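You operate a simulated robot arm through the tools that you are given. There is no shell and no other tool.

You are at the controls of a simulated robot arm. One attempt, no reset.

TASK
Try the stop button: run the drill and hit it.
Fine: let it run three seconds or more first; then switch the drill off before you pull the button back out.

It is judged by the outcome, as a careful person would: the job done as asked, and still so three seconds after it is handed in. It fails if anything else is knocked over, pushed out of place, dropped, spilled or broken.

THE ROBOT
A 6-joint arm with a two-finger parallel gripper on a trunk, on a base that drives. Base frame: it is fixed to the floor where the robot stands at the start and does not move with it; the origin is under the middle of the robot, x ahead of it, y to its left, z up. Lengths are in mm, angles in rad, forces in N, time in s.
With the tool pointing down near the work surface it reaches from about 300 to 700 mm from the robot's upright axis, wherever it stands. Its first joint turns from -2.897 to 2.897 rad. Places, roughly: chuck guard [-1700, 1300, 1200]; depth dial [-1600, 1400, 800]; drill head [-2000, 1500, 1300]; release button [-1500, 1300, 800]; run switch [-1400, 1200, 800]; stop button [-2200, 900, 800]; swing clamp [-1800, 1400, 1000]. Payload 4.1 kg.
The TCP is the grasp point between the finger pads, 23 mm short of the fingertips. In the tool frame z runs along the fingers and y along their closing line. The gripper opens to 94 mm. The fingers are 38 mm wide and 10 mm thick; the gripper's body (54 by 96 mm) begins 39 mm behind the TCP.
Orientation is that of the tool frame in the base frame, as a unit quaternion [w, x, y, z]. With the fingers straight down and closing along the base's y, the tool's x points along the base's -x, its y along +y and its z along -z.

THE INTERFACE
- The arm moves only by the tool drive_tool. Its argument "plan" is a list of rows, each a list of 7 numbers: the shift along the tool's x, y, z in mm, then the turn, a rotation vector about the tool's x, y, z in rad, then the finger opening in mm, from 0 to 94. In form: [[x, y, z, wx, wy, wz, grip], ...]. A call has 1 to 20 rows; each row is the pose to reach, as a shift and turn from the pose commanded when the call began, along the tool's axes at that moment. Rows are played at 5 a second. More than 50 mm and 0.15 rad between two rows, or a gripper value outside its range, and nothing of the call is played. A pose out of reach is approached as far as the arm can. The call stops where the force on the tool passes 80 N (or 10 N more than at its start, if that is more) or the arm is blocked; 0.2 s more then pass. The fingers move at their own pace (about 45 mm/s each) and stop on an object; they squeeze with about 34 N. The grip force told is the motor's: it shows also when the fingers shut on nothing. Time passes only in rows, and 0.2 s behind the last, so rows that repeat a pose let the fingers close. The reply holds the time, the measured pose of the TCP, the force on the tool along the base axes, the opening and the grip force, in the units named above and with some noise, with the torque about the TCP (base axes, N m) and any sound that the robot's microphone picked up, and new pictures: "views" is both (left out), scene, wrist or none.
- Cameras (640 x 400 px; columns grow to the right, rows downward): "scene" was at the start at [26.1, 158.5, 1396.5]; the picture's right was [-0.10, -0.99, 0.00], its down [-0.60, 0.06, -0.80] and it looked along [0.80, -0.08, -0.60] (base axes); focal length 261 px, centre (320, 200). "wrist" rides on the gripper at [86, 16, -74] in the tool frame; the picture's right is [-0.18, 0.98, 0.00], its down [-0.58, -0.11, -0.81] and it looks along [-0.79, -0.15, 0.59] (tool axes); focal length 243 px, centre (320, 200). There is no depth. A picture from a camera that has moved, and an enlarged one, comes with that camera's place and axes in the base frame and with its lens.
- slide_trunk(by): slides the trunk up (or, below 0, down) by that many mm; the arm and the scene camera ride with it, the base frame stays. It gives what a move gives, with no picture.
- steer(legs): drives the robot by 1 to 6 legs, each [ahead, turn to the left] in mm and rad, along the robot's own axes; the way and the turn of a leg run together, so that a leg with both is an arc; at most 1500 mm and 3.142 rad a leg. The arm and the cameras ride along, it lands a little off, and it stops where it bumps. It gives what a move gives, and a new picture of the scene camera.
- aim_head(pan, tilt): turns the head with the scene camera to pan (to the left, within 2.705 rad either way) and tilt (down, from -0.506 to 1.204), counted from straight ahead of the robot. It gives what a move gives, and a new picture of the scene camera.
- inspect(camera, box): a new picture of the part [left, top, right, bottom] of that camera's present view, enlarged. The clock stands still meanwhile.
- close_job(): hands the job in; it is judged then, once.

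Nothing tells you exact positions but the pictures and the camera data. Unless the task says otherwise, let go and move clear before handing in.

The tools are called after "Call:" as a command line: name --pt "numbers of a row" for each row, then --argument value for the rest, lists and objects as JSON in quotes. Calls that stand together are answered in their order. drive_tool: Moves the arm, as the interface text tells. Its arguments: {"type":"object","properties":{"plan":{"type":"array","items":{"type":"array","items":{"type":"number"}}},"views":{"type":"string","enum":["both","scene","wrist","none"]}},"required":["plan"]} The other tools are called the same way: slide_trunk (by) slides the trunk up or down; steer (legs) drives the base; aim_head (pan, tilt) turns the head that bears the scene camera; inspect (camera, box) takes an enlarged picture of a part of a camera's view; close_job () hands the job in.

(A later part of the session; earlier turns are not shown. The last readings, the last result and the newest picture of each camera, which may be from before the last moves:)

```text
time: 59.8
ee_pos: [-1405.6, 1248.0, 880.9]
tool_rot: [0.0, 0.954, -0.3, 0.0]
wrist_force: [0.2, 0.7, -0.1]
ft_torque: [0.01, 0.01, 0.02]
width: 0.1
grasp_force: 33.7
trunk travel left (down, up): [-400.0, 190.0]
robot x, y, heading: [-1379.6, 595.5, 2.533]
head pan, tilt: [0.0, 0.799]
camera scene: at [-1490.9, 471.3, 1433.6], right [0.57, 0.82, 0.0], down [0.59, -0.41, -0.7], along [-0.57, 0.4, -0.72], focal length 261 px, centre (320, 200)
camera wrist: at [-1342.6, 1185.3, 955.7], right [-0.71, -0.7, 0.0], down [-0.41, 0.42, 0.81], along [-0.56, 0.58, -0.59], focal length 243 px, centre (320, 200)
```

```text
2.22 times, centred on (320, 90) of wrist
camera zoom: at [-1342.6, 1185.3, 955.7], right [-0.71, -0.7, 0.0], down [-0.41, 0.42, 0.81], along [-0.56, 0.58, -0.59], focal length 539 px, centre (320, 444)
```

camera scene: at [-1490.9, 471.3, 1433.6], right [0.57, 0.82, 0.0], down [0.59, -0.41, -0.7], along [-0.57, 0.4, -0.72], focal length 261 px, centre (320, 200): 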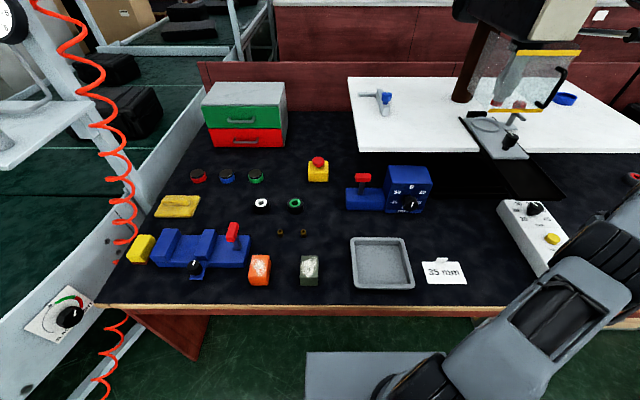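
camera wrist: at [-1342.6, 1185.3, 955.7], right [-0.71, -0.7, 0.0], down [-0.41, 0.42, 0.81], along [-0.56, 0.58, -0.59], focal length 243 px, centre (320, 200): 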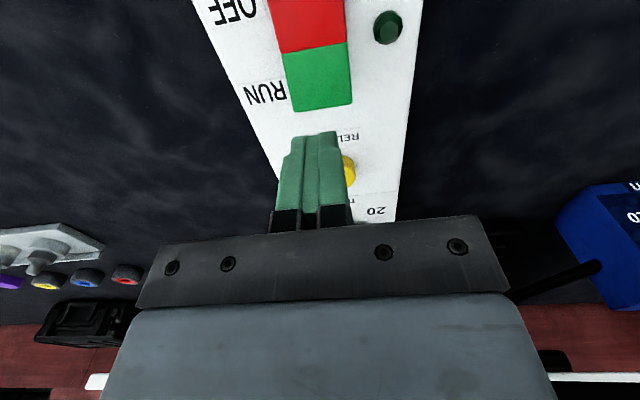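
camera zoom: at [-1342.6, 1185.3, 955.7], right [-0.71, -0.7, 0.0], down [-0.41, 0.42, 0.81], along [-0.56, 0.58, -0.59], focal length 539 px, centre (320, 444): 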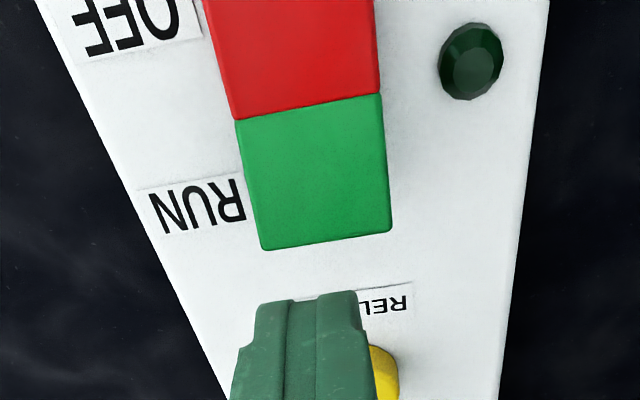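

The fingertip will land on the outer half of green, clear of the pivot and of RELEASE. I'll descend gradually and watch the force.

Call:
drive_tool --pt "3 1 15 0 0 0 0" --pt "3 1 28 0 0 0 0" --pt "3 1 32 0 0 0 0" --pt "3 1 35 0 0 0 0" --pt "3 1 38 0 0 0 0" --pt "3 1 41 0 0 0 0" --views "wrist"

```text
time: 61.2
ee_pos: [-1403.2, 1241.9, 839.0]
tool_rot: [-0.001, 0.954, -0.3, 0.001]
wrist_force: [-0.4, 1.2, -0.1]
ft_torque: [0.03, 0.06, 0.01]
width: 0.0
grasp_force: 34.2
trunk travel left (down, up): [-400.0, 190.0]
robot x, y, heading: [-1377.7, 595.1, 2.531]
head pan, tilt: [0.0, 0.799]
camera wrist: at [-1341.2, 1179.5, 913.3], right [-0.71, -0.7, 0.0], down [-0.41, 0.42, 0.81], along [-0.56, 0.57, -0.59], focal length 243 px, centre (320, 200)
```

wrist: 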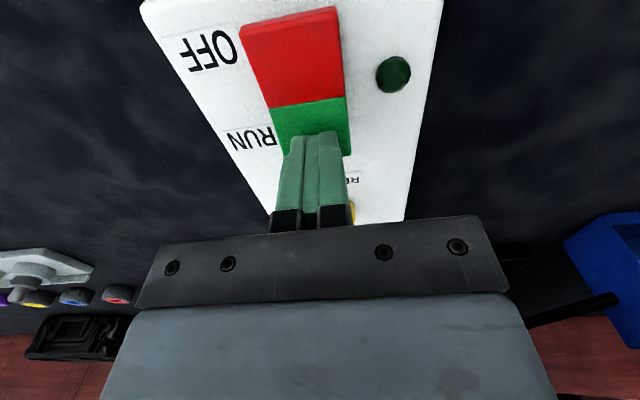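

Call:
inspect --camera "wrist" --box '[220, 0, 420, 180]'

```text
2.22 times, centred on (320, 90) of wrist
camera zoom: at [-1341.2, 1179.5, 913.3], right [-0.71, -0.7, 0.0], down [-0.41, 0.42, 0.81], along [-0.56, 0.57, -0.59], focal length 539 px, centre (320, 444)
```

zoom: 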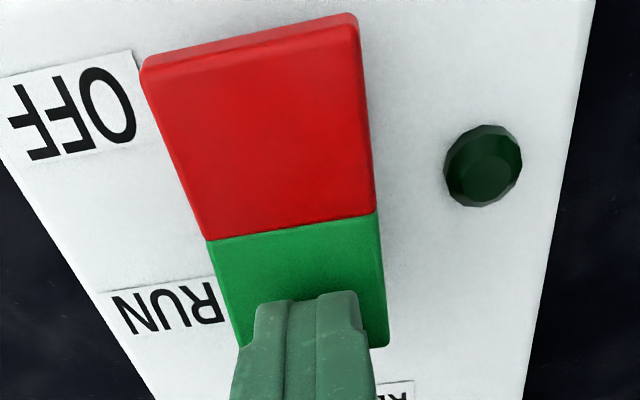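

No contact yet with the tip at z ≈ 816, so I'll continue down in small steps.

Call:
drive_tool --pt "0 0 3 0 0 0 0" --pt "0 0 6 0 0 0 0" --pt "0 0 8 0 0 0 0" --pt "0 0 10 0 0 0 0" --views "wrist"

```text
time: 62.2
ee_pos: [-1401.6, 1243.1, 830.6]
tool_rot: [-0.002, 0.954, -0.3, 0.0]
wrist_force: [0.2, -2.2, 11.5]
ft_torque: [-0.14, -0.17, 0.07]
width: 0.0
grasp_force: 34.2
trunk travel left (down, up): [-400.0, 190.0]
robot x, y, heading: [-1380.4, 596.9, 2.53]
head pan, tilt: [0.0, 0.799]
camera wrist: at [-1340.1, 1179.8, 906.1], right [-0.71, -0.7, 0.0], down [-0.41, 0.42, 0.81], along [-0.56, 0.58, -0.59], focal length 243 px, centre (320, 200)
```

wrist: 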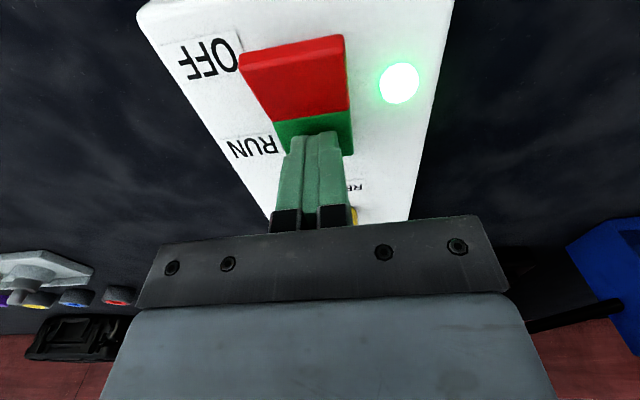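

The lamp has lit, so the drill is running. I'll lift off and confirm it stays latched.

Call:
drive_tool --pt "0 0 -30 0 0 0 0" --pt "0 0 -70 0 0 0 0" --pt "0 0 -110 0 0 0 0" --pt "0 0 -150 0 0 0 0" --pt "45 0 -160 0 0 0 0" --pt "90 0 -160 0 0 0 0" --pt "135 0 -160 0 0 0 0" --pt "178 15 -160 0 0 0 0"

Call:
inspect --camera "scene" --box '[440, 0, 620, 310]'

```text
time: 64.0
ee_pos: [-1262.4, 1129.2, 991.2]
tool_rot: [0.001, 0.954, -0.3, 0.0]
wrist_force: [0.0, 1.1, -0.6]
ft_torque: [0.01, 0.02, 0.0]
width: 0.3
grasp_force: 34.8
trunk travel left (down, up): [-400.0, 190.0]
robot x, y, heading: [-1378.7, 591.7, 2.535]
head pan, tilt: [0.0, 0.799]
camera scene: at [-1491.0, 471.5, 1433.6], right [0.57, 0.82, 0.0], down [0.59, -0.41, -0.7], along [-0.57, 0.4, -0.72], focal length 261 px, centre (320, 200)
camera wrist: at [-1200.3, 1065.9, 1065.4], right [-0.71, -0.7, 0.0], down [-0.41, 0.42, 0.81], along [-0.56, 0.58, -0.59], focal length 243 px, centre (320, 200)
```

scene: 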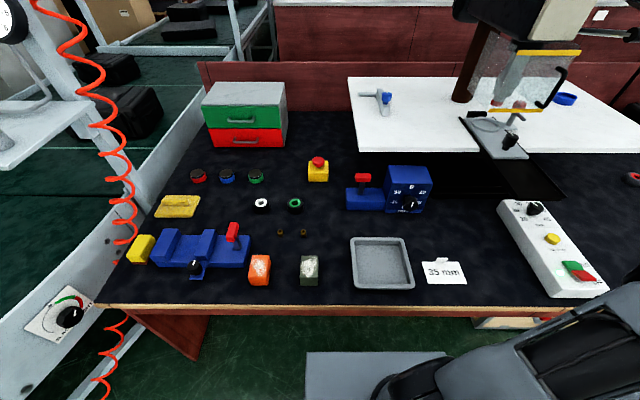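
wrist: 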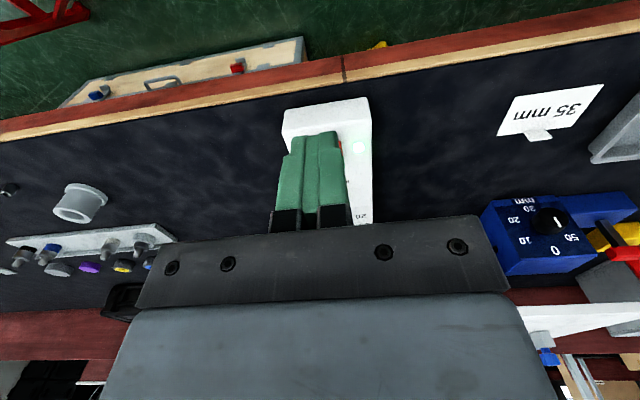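

```text
1.29 times, centred on (530, 155) of scene
camera zoom: at [-1491.0, 471.5, 1433.6], right [0.57, 0.82, 0.0], down [0.59, -0.41, -0.7], along [-0.57, 0.4, -0.72], focal length 337 px, centre (49, 258)
```

zoom: 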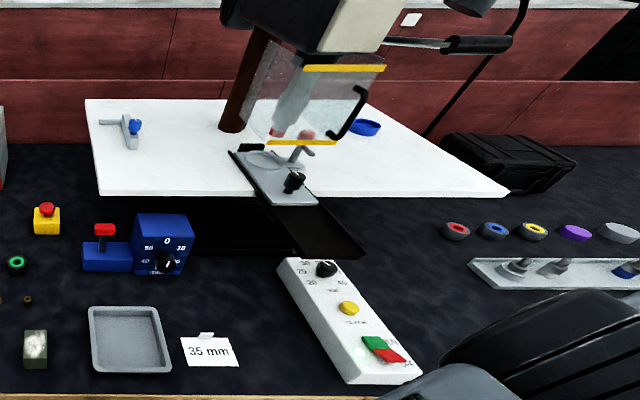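

Call:
inspect --camera "scene" --box '[530, 230, 610, 300]'

Call:
inspect --camera "scene" --box '[450, 30, 600, 170]'

Call:
inspect --camera "wrist" --box '[270, 80, 400, 220]'

```text
5.71 times, centred on (570, 265) of scene
camera zoom: at [-1491.0, 471.5, 1433.6], right [0.57, 0.82, 0.0], down [0.59, -0.41, -0.7], along [-0.57, 0.4, -0.72], focal length 1491 px, centre (-1109, -171)
```

zoom: 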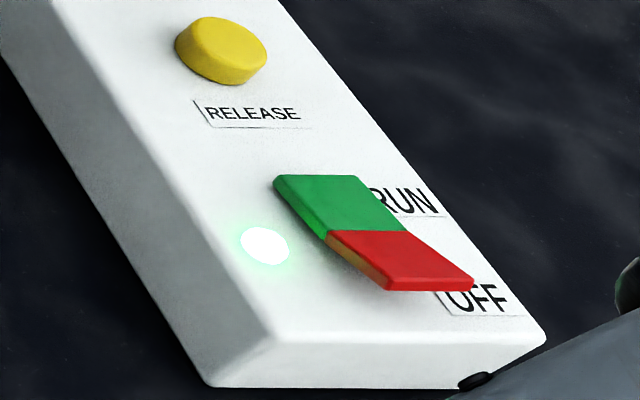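

```text
2.86 times, centred on (525, 100) of scene
camera zoom: at [-1491.0, 471.5, 1433.6], right [0.57, 0.82, 0.0], down [0.59, -0.41, -0.7], along [-0.57, 0.4, -0.72], focal length 746 px, centre (-266, 486)
```

zoom: 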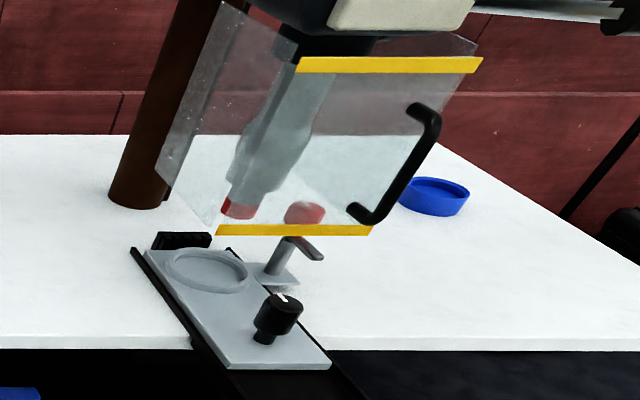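

```text
2.86 times, centred on (335, 150) of wrist
camera zoom: at [-1200.3, 1065.9, 1065.4], right [-0.71, -0.7, 0.0], down [-0.41, 0.42, 0.81], along [-0.56, 0.58, -0.59], focal length 693 px, centre (277, 343)
```

zoom: 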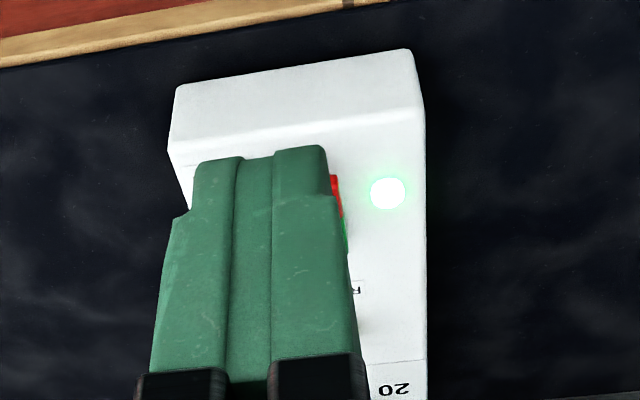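

RUN is latched and the lamp is lit. I'll swing back toward the stop button, which also gives it well over three seconds running, and look at the chuck again for rotation.

Call:
drive_tool --pt "-15 42 0 0 0 0 0" --pt "-30 84 0 0 0 0 0" --pt "-44 126 0 0 0 0 0" --pt "-59 168 0 0 0 0 0" --pt "-74 210 0 0 0 0 0" --pt "-88 252 0 0 0 0 0" --pt "-103 294 0 0 0 0 0" --pt "-118 336 0 0 0 0 0" --pt "-133 379 0 0 0 0 0" --pt "-147 421 0 0 0 0 0" --pt "-162 463 0 0 0 0 0" --pt "-177 505 0 0 0 0 0" --pt "-192 547 0 0 0 0 0" --pt "-206 589 0 0 0 0 0" --pt "-221 631 0 0 0 0 0" --pt "-236 673 0 0 0 0 0"

Call:
inspect --camera "scene" --box '[450, 30, 600, 170]'

```text
time: 67.4
ee_pos: [-1846.6, 713.5, 990.7]
tool_rot: [0.001, 0.954, -0.299, -0.001]
wrist_force: [0.0, -0.1, 0.6]
ft_torque: [0.0, -0.01, 0.04]
width: 0.3
grasp_force: 33.9
trunk travel left (down, up): [-400.0, 190.0]
robot x, y, heading: [-1377.8, 595.8, 2.533]
head pan, tilt: [0.0, 0.799]
camera scene: at [-1491.2, 471.1, 1433.5], right [0.57, 0.82, 0.0], down [0.59, -0.41, -0.7], along [-0.57, 0.4, -0.72], focal length 261 px, centre (320, 200)
camera wrist: at [-1784.5, 649.5, 1065.3], right [-0.71, -0.7, 0.0], down [-0.42, 0.42, 0.81], along [-0.56, 0.58, -0.59], focal length 243 px, centre (320, 200)
```

scene: 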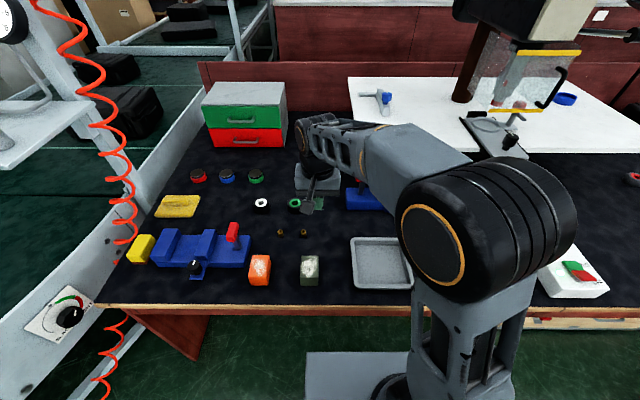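
wrist: 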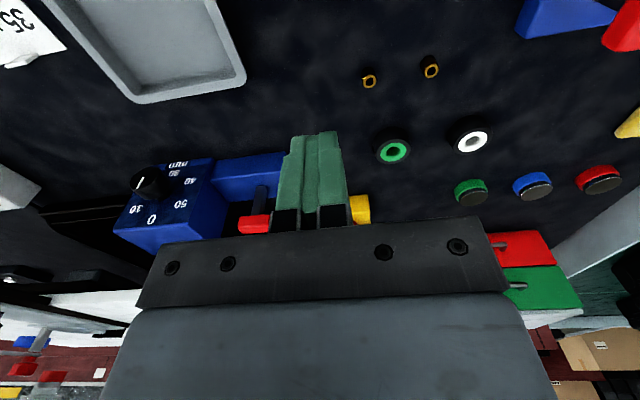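

```text
2.86 times, centred on (525, 100) of scene
camera zoom: at [-1491.2, 471.1, 1433.5], right [0.57, 0.82, 0.0], down [0.59, -0.41, -0.7], along [-0.57, 0.4, -0.72], focal length 746 px, centre (-266, 486)
```

zoom: 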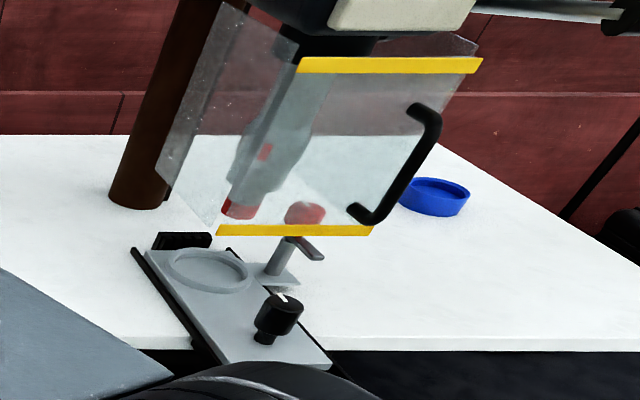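

A red mark has appeared on the chuck that wasn't there before, so it is turning. It has now run over 5 s. Next I'll go to the hover above the stop button.

Call:
drive_tool --pt "-35.8 0 7 0 -0.095 0 0" --pt "-71.6 0 14 0 -0.19 0 0" --pt "-107.4 0 21 0 -0.285 0 0" --pt "-143 0 28 0 -0.38 0 0" --pt "-179 0 35 0 -0.475 0 0" --pt "-215 0 42 0 -0.57 0 0" --pt "-250 0 53 0 -0.665 0 0" --pt "-286 1 65 0 -0.76 0 0" --pt "-322 1 78 0 -0.855 0 0" --pt "-358 1 90 0 -0.95 0 0"

Call:
inspect --camera "scene" --box '[450, 30, 600, 170]'

```text
time: 69.6
ee_pos: [-2139.0, 916.4, 900.5]
tool_rot: [-0.137, 0.848, -0.266, -0.437]
wrist_force: [-0.3, -0.2, 0.4]
ft_torque: [0.0, -0.01, 0.0]
width: 0.0
grasp_force: 33.9
trunk travel left (down, up): [-400.0, 190.0]
robot x, y, heading: [-1379.3, 595.9, 2.532]
head pan, tilt: [0.0, 0.799]
camera scene: at [-1491.3, 471.2, 1433.6], right [0.57, 0.82, 0.0], down [0.59, -0.41, -0.7], along [-0.57, 0.4, -0.72], focal length 261 px, centre (320, 200)
camera wrist: at [-2057.7, 840.0, 872.4], right [-0.65, -0.74, 0.15], down [0.32, -0.09, 0.94], along [-0.69, 0.66, 0.3], focal length 243 px, centre (320, 200)
```

scene: 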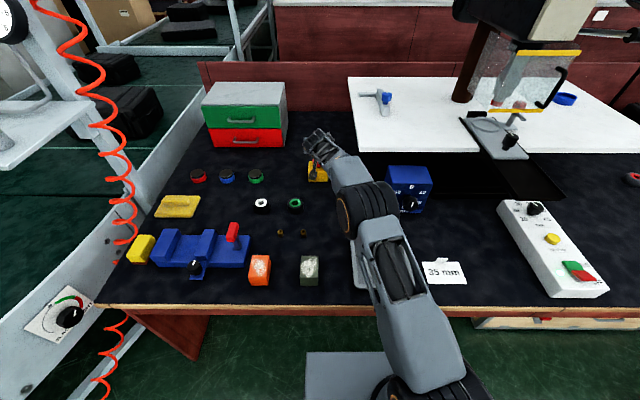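
wrist: 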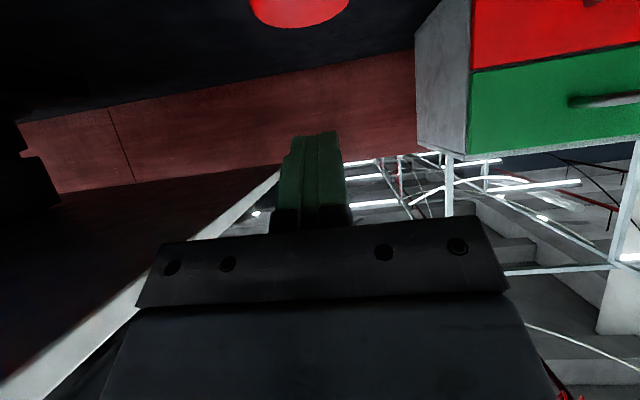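

```text
2.86 times, centred on (525, 100) of scene
camera zoom: at [-1491.3, 471.2, 1433.6], right [0.57, 0.82, 0.0], down [0.59, -0.41, -0.7], along [-0.57, 0.4, -0.72], focal length 746 px, centre (-266, 486)
```

zoom: 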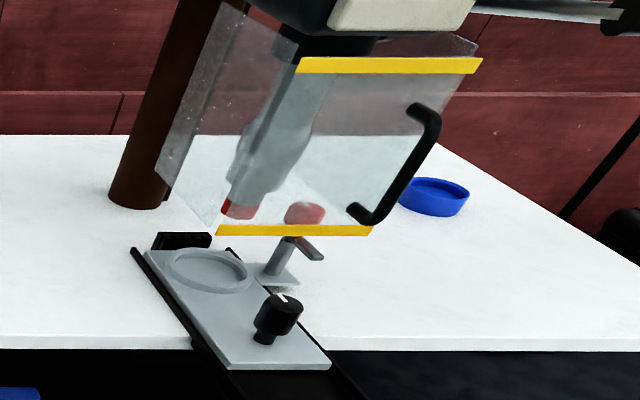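

The chuck is clearly spinning. The tip is lined up over the mushroom, so I'll press straight down in small steps.

Call:
drive_tool --pt "16 0 11.6 0 0 0 0" --pt "32.5 0 23.3 0 0 0 0" --pt "37.4 0 26.8 0 0 0 0" --pt "40.7 0 29.1 0 0 0 0" --pt "43.9 0 31.4 0 0 0 0" --views "scene"

Call:
inspect --camera "scene" --box '[530, 230, 610, 300]'

```text
time: 70.8
ee_pos: [-2137.9, 916.2, 844.2]
tool_rot: [-0.137, 0.849, -0.266, -0.435]
wrist_force: [0.0, 0.7, -1.2]
ft_torque: [-0.04, 0.02, 0.02]
width: 0.2
grasp_force: 33.7
trunk travel left (down, up): [-400.0, 190.0]
robot x, y, heading: [-1378.8, 596.9, 2.535]
head pan, tilt: [0.0, 0.799]
camera scene: at [-1491.4, 471.3, 1433.5], right [0.57, 0.82, 0.0], down [0.59, -0.41, -0.7], along [-0.57, 0.4, -0.72], focal length 261 px, centre (320, 200)
```

scene: 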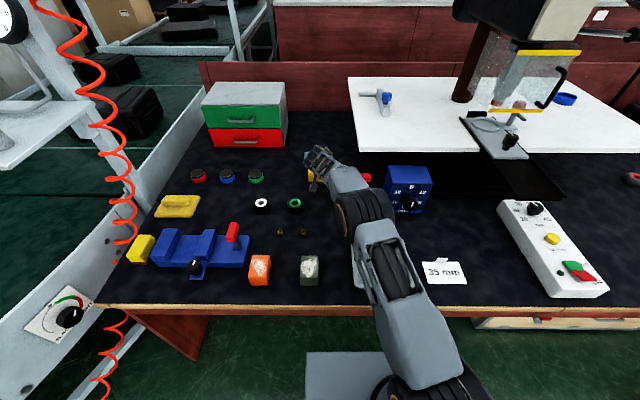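

```text
5.71 times, centred on (570, 265) of scene
camera zoom: at [-1491.4, 471.3, 1433.5], right [0.57, 0.82, 0.0], down [0.59, -0.41, -0.7], along [-0.57, 0.4, -0.72], focal length 1491 px, centre (-1109, -171)
```

zoom: 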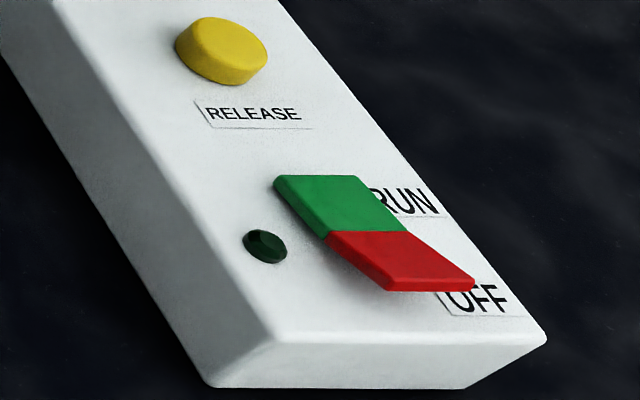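

The lamp went out with RUN still latched, so the stop has tripped. I'll push a few mm more to be sure it latched fully, then lift off and look.

Call:
drive_tool --pt "1.6 0 1.2 0 0 0 0" --pt "3.2 0 2.3 0 0 0 0" --pt "3.2 0 2.3 0 0 0 0" --views "none"

```text
time: 71.6
ee_pos: [-2138.4, 915.9, 841.3]
tool_rot: [-0.137, 0.849, -0.267, -0.435]
wrist_force: [0.2, -0.1, 0.5]
ft_torque: [0.04, -0.04, -0.01]
width: 0.0
grasp_force: 34.5
trunk travel left (down, up): [-400.0, 190.0]
robot x, y, heading: [-1383.3, 589.9, 2.533]
head pan, tilt: [0.0, 0.799]
```

Call:
drive_tool --pt "-32.5 0 -23.3 0 0 0 0" --pt "-65 0 -46.6 0 0 0 0" --pt "-51 0 -80 0 0.095 0 0" --pt "-37 0 -113 0 0.19 0 0" --pt "-23 0 -147 0 0.285 0 0" --pt "-9 0 -180 0 0.38 0 0" --pt "5 0 -213 0 0.475 0 0" --pt "19 0 -247 0 0.57 0 0" --pt "33 0 -280 0 0.665 0 0" --pt "47 0 -313 0 0.76 0 0" --pt "61 0 -347 0 0.855 0 0" --pt "75.4 0 -380 0 0.95 0 0"

Call:
inspect --camera "scene" --box '[450, 30, 600, 170]'

Call:
inspect --camera "scene" --box '[530, 230, 610, 300]'

```text
time: 74.2
ee_pos: [-1848.0, 716.3, 999.9]
tool_rot: [0.0, 0.954, -0.3, 0.0]
wrist_force: [-0.4, 0.3, 0.0]
ft_torque: [0.02, 0.02, -0.01]
width: 0.0
grasp_force: 34.0
trunk travel left (down, up): [-400.0, 190.0]
robot x, y, heading: [-1376.6, 598.3, 2.536]
head pan, tilt: [0.0, 0.799]
camera scene: at [-1491.0, 471.2, 1433.5], right [0.57, 0.82, 0.0], down [0.59, -0.41, -0.7], along [-0.57, 0.4, -0.72], focal length 261 px, centre (320, 200)
camera wrist: at [-1785.5, 652.9, 1074.4], right [-0.71, -0.7, 0.0], down [-0.42, 0.42, 0.81], along [-0.56, 0.57, -0.59], focal length 243 px, centre (320, 200)
```

scene: 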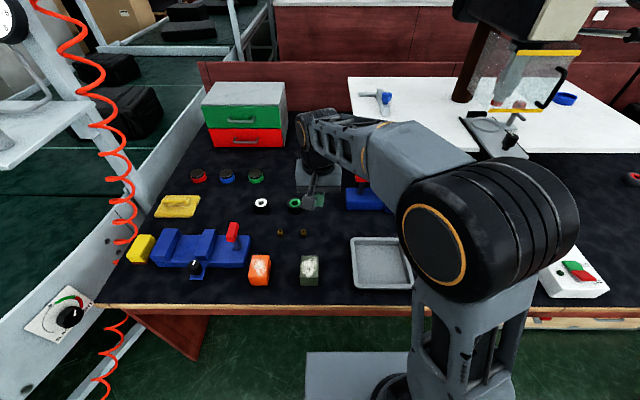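
wrist: 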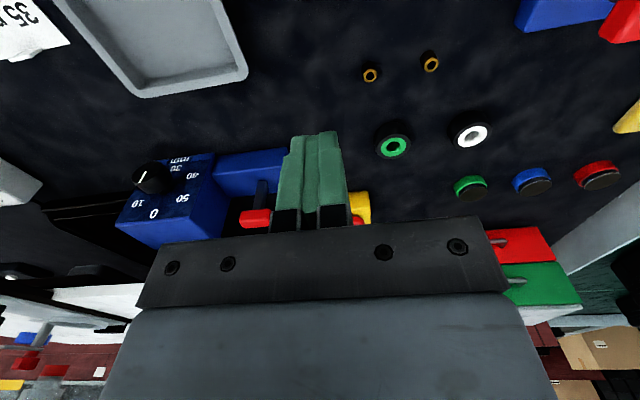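

```text
2.86 times, centred on (525, 100) of scene
camera zoom: at [-1491.0, 471.2, 1433.5], right [0.57, 0.82, 0.0], down [0.59, -0.41, -0.7], along [-0.57, 0.4, -0.72], focal length 746 px, centre (-266, 486)
```

zoom: 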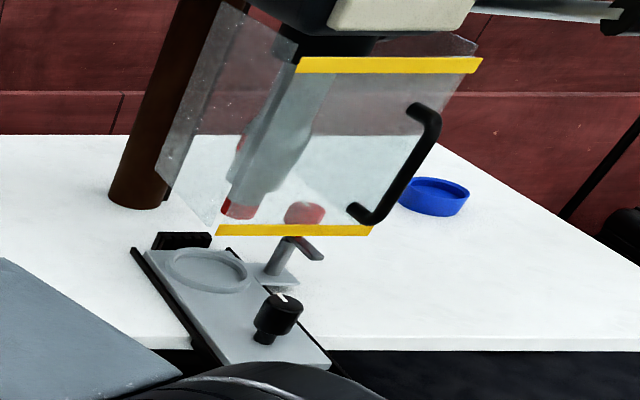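

```text
5.71 times, centred on (570, 265) of scene
camera zoom: at [-1491.0, 471.2, 1433.5], right [0.57, 0.82, 0.0], down [0.59, -0.41, -0.7], along [-0.57, 0.4, -0.72], focal length 1491 px, centre (-1109, -171)
```

zoom: 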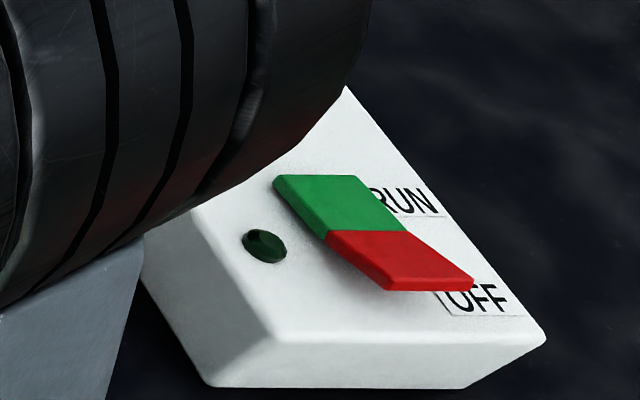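

The drill stays off with the lamp dark while RUN is still latched, so the stop is holding. Next I'll swing back to the switch and press the red OFF half.

Call:
drive_tool --pt "15 -42 0 0 0 0 0" --pt "30 -84 0 0 0 0 0" --pt "44 -126 0 0 0 0 0" --pt "59 -168 0 0 0 0 0" --pt "74 -210 0 0 0 0 0" --pt "88 -252 0 0 0 0 0" --pt "103 -294 0 0 0 0 0" --pt "118 -336 0 0 0 0 0" --pt "133 -379 0 0 0 0 0" --pt "147 -421 0 0 0 0 0" --pt "162 -463 0 0 0 0 0" --pt "177 -505 0 0 0 0 0" --pt "192 -547 0 0 0 0 0" --pt "206 -589 0 0 0 0 0" --pt "221 -631 0 0 0 0 0" --pt "236 -673 0 0 0 0 0" --views "none"

Call:
inspect --camera "scene" --box '[450, 30, 600, 170]'

Call:
inspect --camera "scene" --box '[270, 140, 390, 215]'

```text
time: 77.6
ee_pos: [-1270.3, 1132.8, 1004.3]
tool_rot: [0.0, 0.954, -0.299, 0.0]
wrist_force: [0.3, 0.1, -0.9]
ft_torque: [-0.01, 0.01, -0.01]
width: 0.0
grasp_force: 33.6
trunk travel left (down, up): [-400.0, 190.0]
robot x, y, heading: [-1378.8, 594.0, 2.532]
head pan, tilt: [0.0, 0.799]
```

```text
2.86 times, centred on (525, 100) of scene
camera zoom: at [-1490.9, 471.5, 1433.6], right [0.57, 0.82, 0.0], down [0.59, -0.41, -0.7], along [-0.57, 0.4, -0.72], focal length 746 px, centre (-266, 486)
```

zoom: 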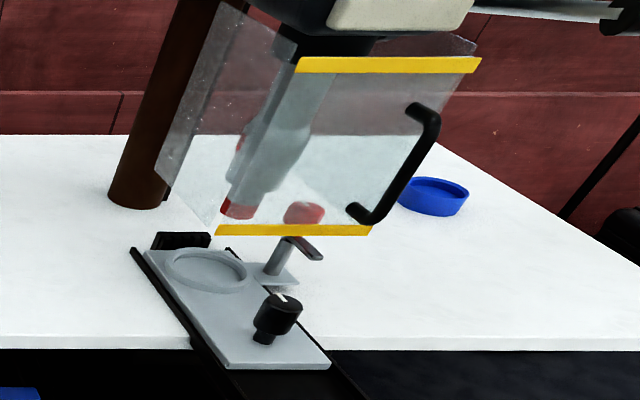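

```text
5.33 times, centred on (330, 178) of scene
camera zoom: at [-1490.9, 471.5, 1433.6], right [0.57, 0.82, 0.0], down [0.59, -0.41, -0.7], along [-0.57, 0.4, -0.72], focal length 1392 px, centre (267, 320)
```

zoom: 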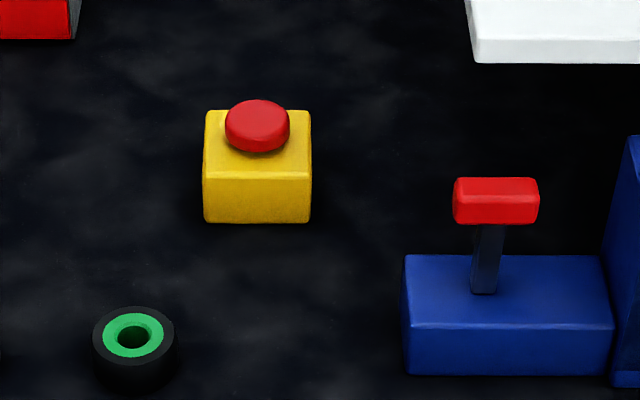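

The chuck mark hasn't moved, so the drill is stopped, and the mushroom is clearly pushed in. Next I'll hover over the red half.

Call:
drive_tool --pt "-40 -5 20 0 0 0 0" --pt "-80 -10 45 0 0 0 0" --pt "-118 -15 70 0 0 0 0" --pt "-118 -15 95 0 0 0 0" --pt "-118 -15 115 0 0 0 0" --views "wrist"

Call:
inspect --camera "wrist" --box '[220, 0, 420, 180]'

```text
time: 78.8
ee_pos: [-1360.3, 1213.3, 888.5]
tool_rot: [0.0, 0.954, -0.299, 0.001]
wrist_force: [0.3, 0.4, -0.5]
ft_torque: [-0.03, 0.0, 0.02]
width: 0.2
grasp_force: 33.6
trunk travel left (down, up): [-400.0, 190.0]
robot x, y, heading: [-1376.4, 596.4, 2.532]
head pan, tilt: [0.0, 0.799]
camera wrist: at [-1297.6, 1152.0, 962.0], right [-0.71, -0.7, 0.0], down [-0.41, 0.42, 0.81], along [-0.56, 0.58, -0.59], focal length 243 px, centre (320, 200)
```

wrist: 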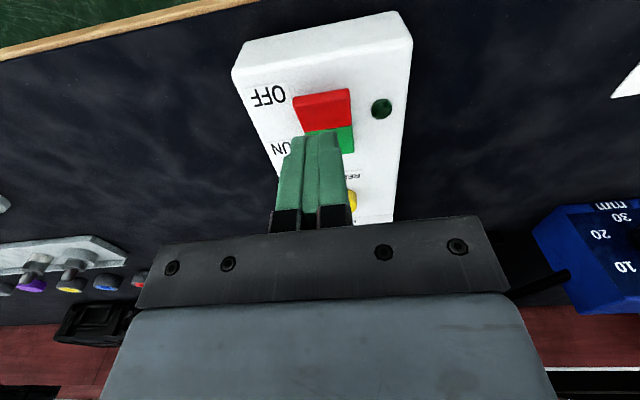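

```text
2.22 times, centred on (320, 90) of wrist
camera zoom: at [-1297.6, 1152.0, 962.0], right [-0.71, -0.7, 0.0], down [-0.41, 0.42, 0.81], along [-0.56, 0.58, -0.59], focal length 539 px, centre (320, 444)
```

zoom: 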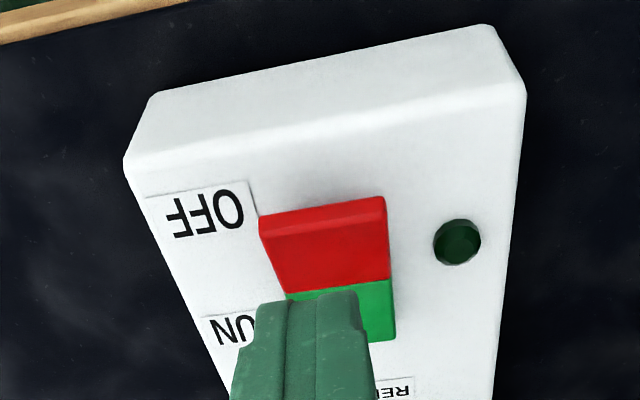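

Lined up: the tip covers the outer red half. I'll press down gradually to the depth that worked for green.

Call:
drive_tool --pt "0 0 20 0 0 0 0" --pt "0 0 36 0 0 0 0" --pt "0 0 42 0 0 0 0" --pt "0 0 46 0 0 0 0" --pt "0 0 50 0 0 0 0" --pt "0 0 54 0 0 0 0" --pt "0 0 58 0 0 0 0" --views "wrist"

Call:
inspect --camera "wrist" --box '[220, 0, 420, 180]'

```text
time: 80.4
ee_pos: [-1358.8, 1212.4, 830.6]
tool_rot: [-0.002, 0.954, -0.3, 0.0]
wrist_force: [0.6, 0.9, 10.1]
ft_torque: [0.12, 0.15, -0.05]
width: 0.0
grasp_force: 34.1
trunk travel left (down, up): [-400.0, 190.0]
robot x, y, heading: [-1375.0, 596.1, 2.534]
head pan, tilt: [0.0, 0.799]
camera wrist: at [-1297.0, 1148.6, 905.0], right [-0.71, -0.7, 0.0], down [-0.41, 0.42, 0.81], along [-0.56, 0.58, -0.59], focal length 243 px, centre (320, 200)
```

wrist: 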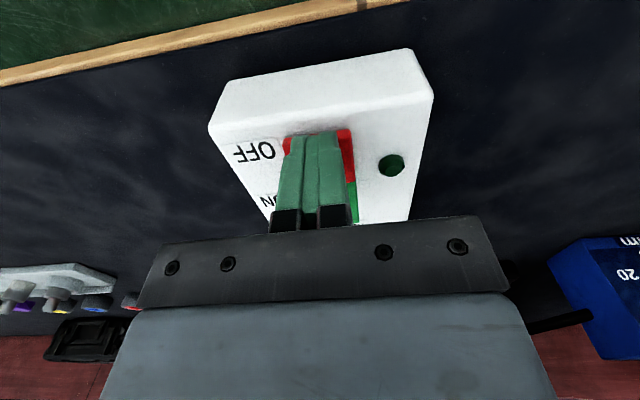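

```text
2.22 times, centred on (320, 90) of wrist
camera zoom: at [-1297.0, 1148.6, 905.0], right [-0.71, -0.7, 0.0], down [-0.41, 0.42, 0.81], along [-0.56, 0.58, -0.59], focal length 539 px, centre (320, 444)
```

zoom: 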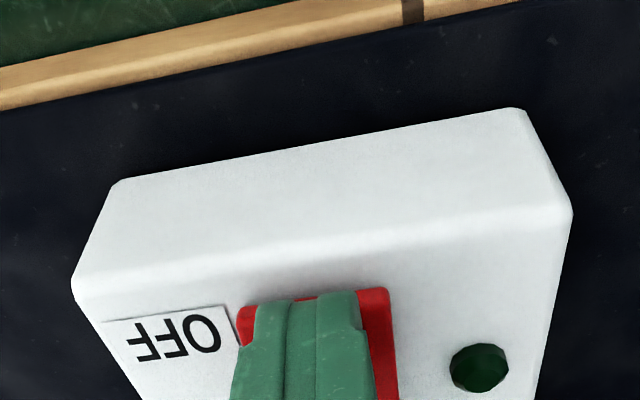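

The contact force is about 10 N, the same as for green. I'll lift, back off and check the rocker's position.

Call:
drive_tool --pt "0 0 -30 0 0 0 0" --pt "0 0 -70 0 0 0 0" --pt "0 0 -110 0 0 0 0" --pt "0 0 -150 0 0 0 0" --pt "40 5 -165 0 0 0 0" --pt "80 10 -172 0 0 0 0" --pt "118 15 -172 0 0 0 0" --views "none"

Call:
inspect --camera "scene" --box '[530, 230, 610, 300]'

```text
time: 82.0
ee_pos: [-1270.5, 1130.8, 1000.0]
tool_rot: [0.0, 0.954, -0.3, 0.001]
wrist_force: [-0.4, 0.5, -0.5]
ft_torque: [0.0, 0.0, -0.01]
width: 0.0
grasp_force: 34.2
trunk travel left (down, up): [-400.0, 190.0]
robot x, y, heading: [-1380.8, 596.0, 2.534]
head pan, tilt: [0.0, 0.799]
```

```text
5.71 times, centred on (570, 265) of scene
camera zoom: at [-1491.0, 471.3, 1433.5], right [0.57, 0.82, 0.0], down [0.59, -0.41, -0.7], along [-0.57, 0.4, -0.72], focal length 1491 px, centre (-1109, -171)
```

zoom: 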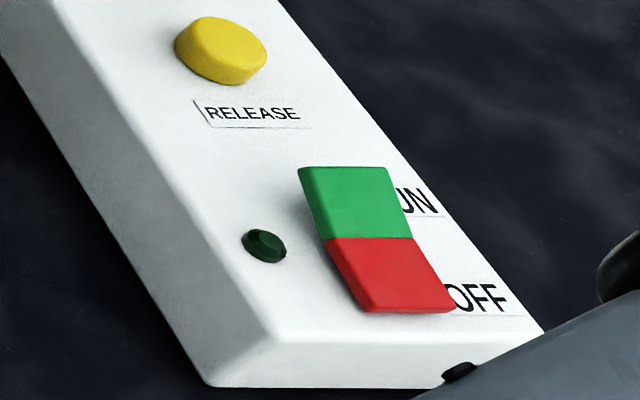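

The rocker is back at OFF, with red down and green raised. I'll swing back and take a flat view of the pressed button with the fingers open.

Call:
drive_tool --pt "-15 42 0 0 0 0 0" --pt "-30 84 0 0 0 0 0" --pt "-44 126 0 0 0 0 0" --pt "-59 168 0 0 0 0 0" --pt "-74 210 0 0 0 0 0" --pt "-88 252 0 0 0 0 0" --pt "-103 294 0 0 0 0 0" --pt "-118 336 0 0 0 0 0" --pt "-133 379 0 0 0 0 0" --pt "-147 421 0 0 0 0 0" --pt "-162 463 0 0 0 0 0" --pt "-177 505 0 0 0 0 0" --pt "-192 547 0 0 0 0 0" --pt "-206 589 0 0 0 0 0" --pt "-221 631 0 0 0 0 0" --pt "-236 673 0 0 0 0 0" --views "none"

Call:
drive_tool --pt "-10 0 15 0 -0.12 0 94" --pt "-20 0 30 0 -0.24 0 94" --pt "-30 0 45 0 -0.36 0 94" --pt "-40 0 60 0 -0.48 0 94" --pt "-48 0 73 0 -0.6 0 94" --pt "-48 0 73 0 -0.6 0 94" --views "wrist"

Call:
inspect --camera "wrist" --box '[280, 70, 400, 160]'

```text
time: 85.4
ee_pos: [-1851.1, 712.0, 996.6]
tool_rot: [0.0, 0.954, -0.3, 0.0]
wrist_force: [-0.5, 0.2, -0.3]
ft_torque: [-0.03, 0.02, 0.0]
width: 0.0
grasp_force: 33.5
trunk travel left (down, up): [-400.0, 190.0]
robot x, y, heading: [-1377.7, 595.8, 2.529]
head pan, tilt: [0.0, 0.799]
```

```text
time: 86.8
ee_pos: [-1888.7, 741.9, 926.7]
tool_rot: [-0.088, 0.911, -0.286, -0.282]
wrist_force: [0.0, 0.0, -0.6]
ft_torque: [0.03, 0.0, 0.0]
width: 94.1
grasp_force: 0.1
trunk travel left (down, up): [-400.0, 190.0]
robot x, y, heading: [-1377.3, 595.2, 2.53]
head pan, tilt: [0.0, 0.799]
camera wrist: at [-1804.3, 663.6, 938.9], right [-0.69, -0.72, 0.1], down [0.04, 0.1, 0.99], along [-0.73, 0.69, -0.04], focal length 243 px, centre (320, 200)
```

wrist: 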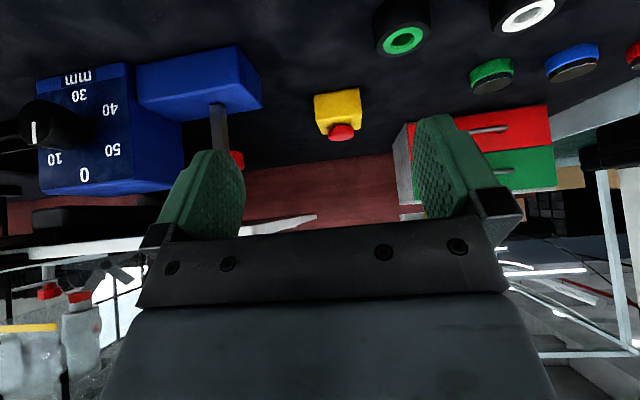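

```text
4.44 times, centred on (340, 115) of wrist
camera zoom: at [-1804.3, 663.6, 938.9], right [-0.69, -0.72, 0.1], down [0.04, 0.1, 0.99], along [-0.73, 0.69, -0.04], focal length 1078 px, centre (231, 578)
```

zoom: 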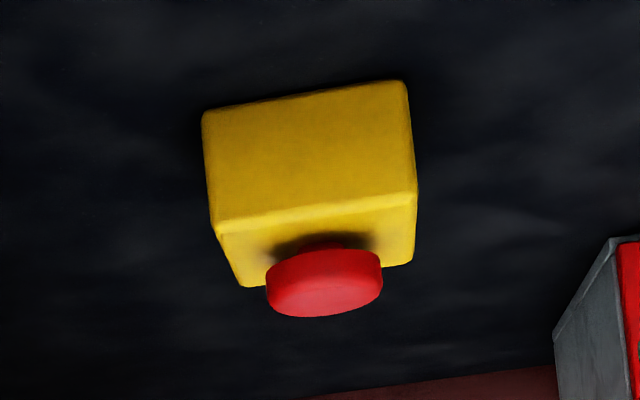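

The pressed head top is now about z = 812, with a gap of only a few mm above the box top at z ≈ 793. The fingers must straddle the head with their tips just above the box. I'll hover with open fingers first.

Call:
drive_tool --pt "-28.6 0 26.8 0 -0.044 0 94" --pt "-57.3 0 53.5 0 -0.088 0 94" --pt "-86 0 80 0 -0.132 0 94" --pt "-114.6 0 107 0 -0.175 0 94" --pt "-143 0 134 0 -0.22 0 94" --pt "-172 0 160.5 0 -0.263 0 94" --pt "-200.6 0 187 0 -0.307 0 94" --pt "-229.2 0 214 0 -0.35 0 94" --pt "-229.2 0 214 0 -0.35 0 94"

Call:
inspect --camera "scene" --box '[270, 120, 390, 210]'

```text
time: 88.8
ee_pos: [-2143.2, 920.3, 879.9]
tool_rot: [-0.137, 0.849, -0.266, -0.436]
wrist_force: [0.3, 0.4, -0.4]
ft_torque: [-0.01, -0.01, 0.02]
width: 93.9
grasp_force: 0.1
trunk travel left (down, up): [-400.0, 190.0]
robot x, y, heading: [-1375.2, 599.1, 2.532]
head pan, tilt: [0.0, 0.799]
camera scene: at [-1491.5, 471.3, 1433.5], right [0.57, 0.82, 0.0], down [0.59, -0.41, -0.7], along [-0.57, 0.4, -0.72], focal length 261 px, centre (320, 200)
camera wrist: at [-2061.5, 843.7, 852.7], right [-0.65, -0.74, 0.15], down [0.32, -0.09, 0.94], along [-0.69, 0.66, 0.3], focal length 243 px, centre (320, 200)
```

scene: 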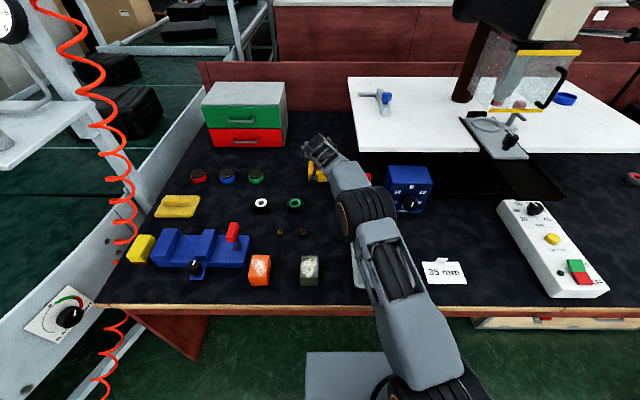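
wrist: 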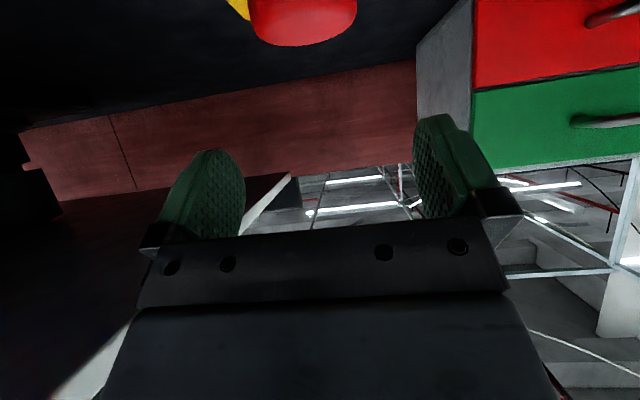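

```text
4.44 times, centred on (330, 165) of scene
camera zoom: at [-1491.5, 471.3, 1433.5], right [0.57, 0.82, 0.0], down [0.59, -0.41, -0.7], along [-0.57, 0.4, -0.72], focal length 1160 px, centre (276, 356)
```

zoom: 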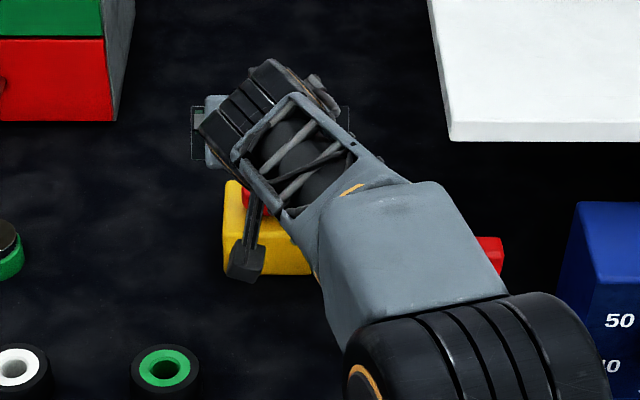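

Alignment looks good, with the head within about 2 mm of centre. I'll lower so the open fingers straddle the head, with tips just above the box top.

Call:
drive_tool --pt "16.3 0.5 11.6 0 0 0 94" --pt "28.5 0.7 20.4 0 0 0 94" --pt "36.6 0.7 26.2 0 0 0 94" --pt "40.7 0.7 29.1 0 0 0 94" --pt "42.3 0.7 30.3 0 0 0 94"

Call:
inspect --camera "scene" --box '[270, 120, 390, 210]'

```text
time: 90.0
ee_pos: [-2144.1, 919.2, 829.0]
tool_rot: [-0.137, 0.849, -0.267, -0.436]
wrist_force: [-0.1, 0.7, 0.6]
ft_torque: [0.0, 0.04, -0.01]
width: 93.7
grasp_force: 0.1
trunk travel left (down, up): [-400.0, 190.0]
robot x, y, heading: [-1376.7, 594.5, 2.53]
head pan, tilt: [0.0, 0.799]
camera scene: at [-1491.2, 471.2, 1433.5], right [0.57, 0.82, 0.0], down [0.59, -0.41, -0.7], along [-0.57, 0.4, -0.72], focal length 261 px, centre (320, 200)
camera wrist: at [-2061.7, 842.6, 801.2], right [-0.65, -0.74, 0.15], down [0.32, -0.09, 0.94], along [-0.69, 0.66, 0.3], focal length 243 px, centre (320, 200)
```

scene: 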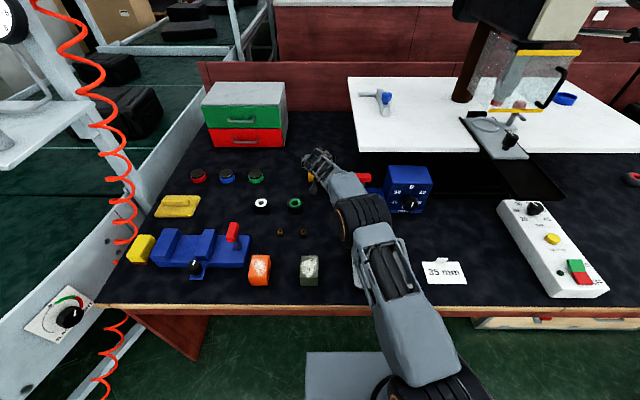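
wrist: 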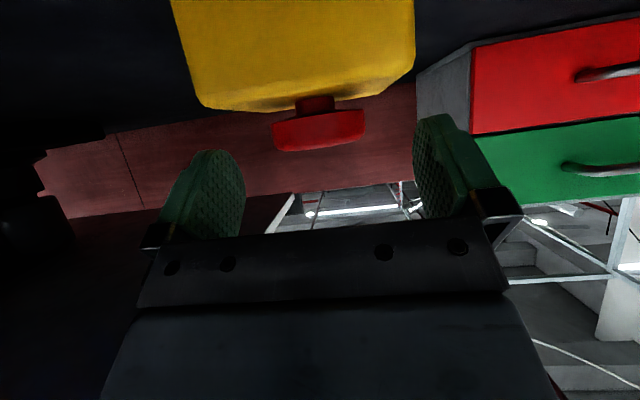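

```text
4.44 times, centred on (330, 165) of scene
camera zoom: at [-1491.2, 471.2, 1433.5], right [0.57, 0.82, 0.0], down [0.59, -0.41, -0.7], along [-0.57, 0.4, -0.72], focal length 1160 px, centre (276, 356)
```

zoom: 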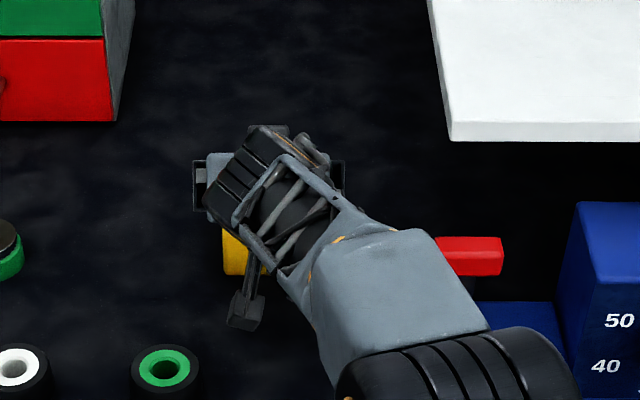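

The wrist camera now sees the head nearly edge-on: it is laterally centred, spans about z = 798–812, and sits about 7 mm above the box. I'll go 5 mm lower and slightly forward, then close on the head.

Call:
drive_tool --pt "2.3 0.3 5.3 0 0 0 94" --pt "2.3 0.3 5.3 0 0 0 70" --pt "2.3 0.3 5.3 0 0 0 55" --pt "2.3 0.3 5.3 0 0 0 30" --pt "2.3 0.3 5.3 0 0 0 30" --pt "2.3 0.3 5.3 0 0 0 30" --views "wrist"

Call:
inspect --camera "wrist" --box '[170, 40, 470, 240]'

```text
time: 91.4
ee_pos: [-2146.3, 919.9, 822.1]
tool_rot: [-0.137, 0.848, -0.266, -0.437]
wrist_force: [-0.9, -0.9, 0.1]
ft_torque: [-0.08, 0.07, 0.07]
width: 47.0
grasp_force: 45.6
trunk travel left (down, up): [-400.0, 190.0]
robot x, y, heading: [-1377.7, 593.6, 2.53]
head pan, tilt: [0.0, 0.799]
camera wrist: at [-2064.2, 843.6, 795.8], right [-0.65, -0.74, 0.15], down [0.32, -0.09, 0.94], along [-0.69, 0.66, 0.3], focal length 243 px, centre (320, 200)
```

wrist: 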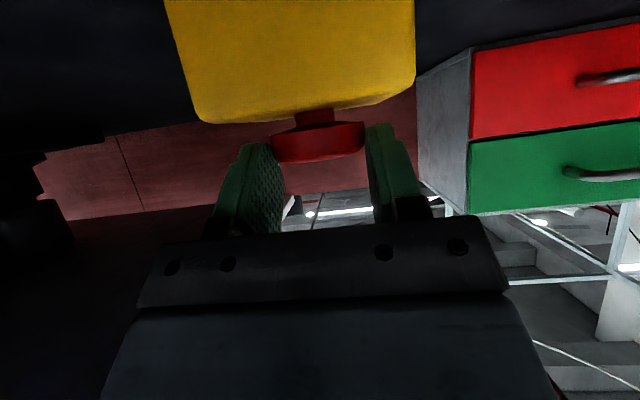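

```text
2.00 times, centred on (320, 140) of wrist
camera zoom: at [-2064.2, 843.6, 795.8], right [-0.65, -0.74, 0.15], down [0.32, -0.09, 0.94], along [-0.69, 0.66, 0.3], focal length 485 px, centre (320, 320)
```

zoom: 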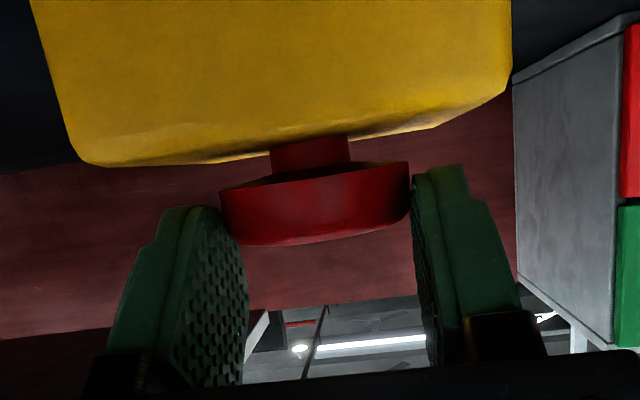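

The fingers are closed on the head at 47 mm and gripping. I'll pull straight up slowly.

Call:
drive_tool --pt "-1.6 0 -1.2 0 0 0 30" --pt "-3.3 0 -2.3 0 0 0 30" --pt "-4.9 0 -3.5 0 0 0 30" --pt "-6.5 0 -4.7 0 0 0 30" --pt "-8.1 0 -5.8 0 0 0 30" --views "wrist"

Call:
inspect --camera "wrist" --box '[170, 40, 470, 240]'

```text
time: 92.6
ee_pos: [-2144.9, 920.7, 833.1]
tool_rot: [-0.137, 0.848, -0.266, -0.437]
wrist_force: [2.4, -1.4, 0.1]
ft_torque: [0.19, 0.58, 0.18]
width: 46.8
grasp_force: 44.9
trunk travel left (down, up): [-400.0, 190.0]
robot x, y, heading: [-1379.5, 598.7, 2.532]
head pan, tilt: [0.0, 0.799]
camera wrist: at [-2064.2, 843.6, 805.6], right [-0.65, -0.75, 0.15], down [0.32, -0.09, 0.94], along [-0.69, 0.66, 0.3], focal length 243 px, centre (320, 200)
```

wrist: 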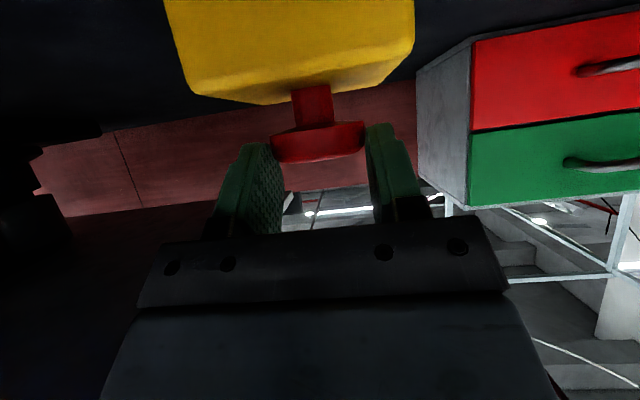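

```text
2.00 times, centred on (320, 140) of wrist
camera zoom: at [-2064.2, 843.6, 805.6], right [-0.65, -0.75, 0.15], down [0.32, -0.09, 0.94], along [-0.69, 0.66, 0.3], focal length 485 px, centre (320, 320)
```

zoom: 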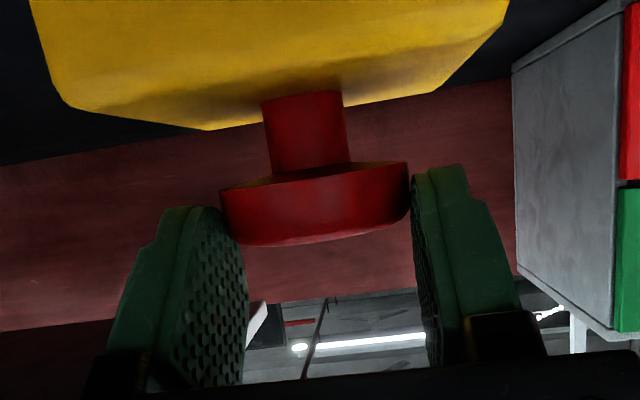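

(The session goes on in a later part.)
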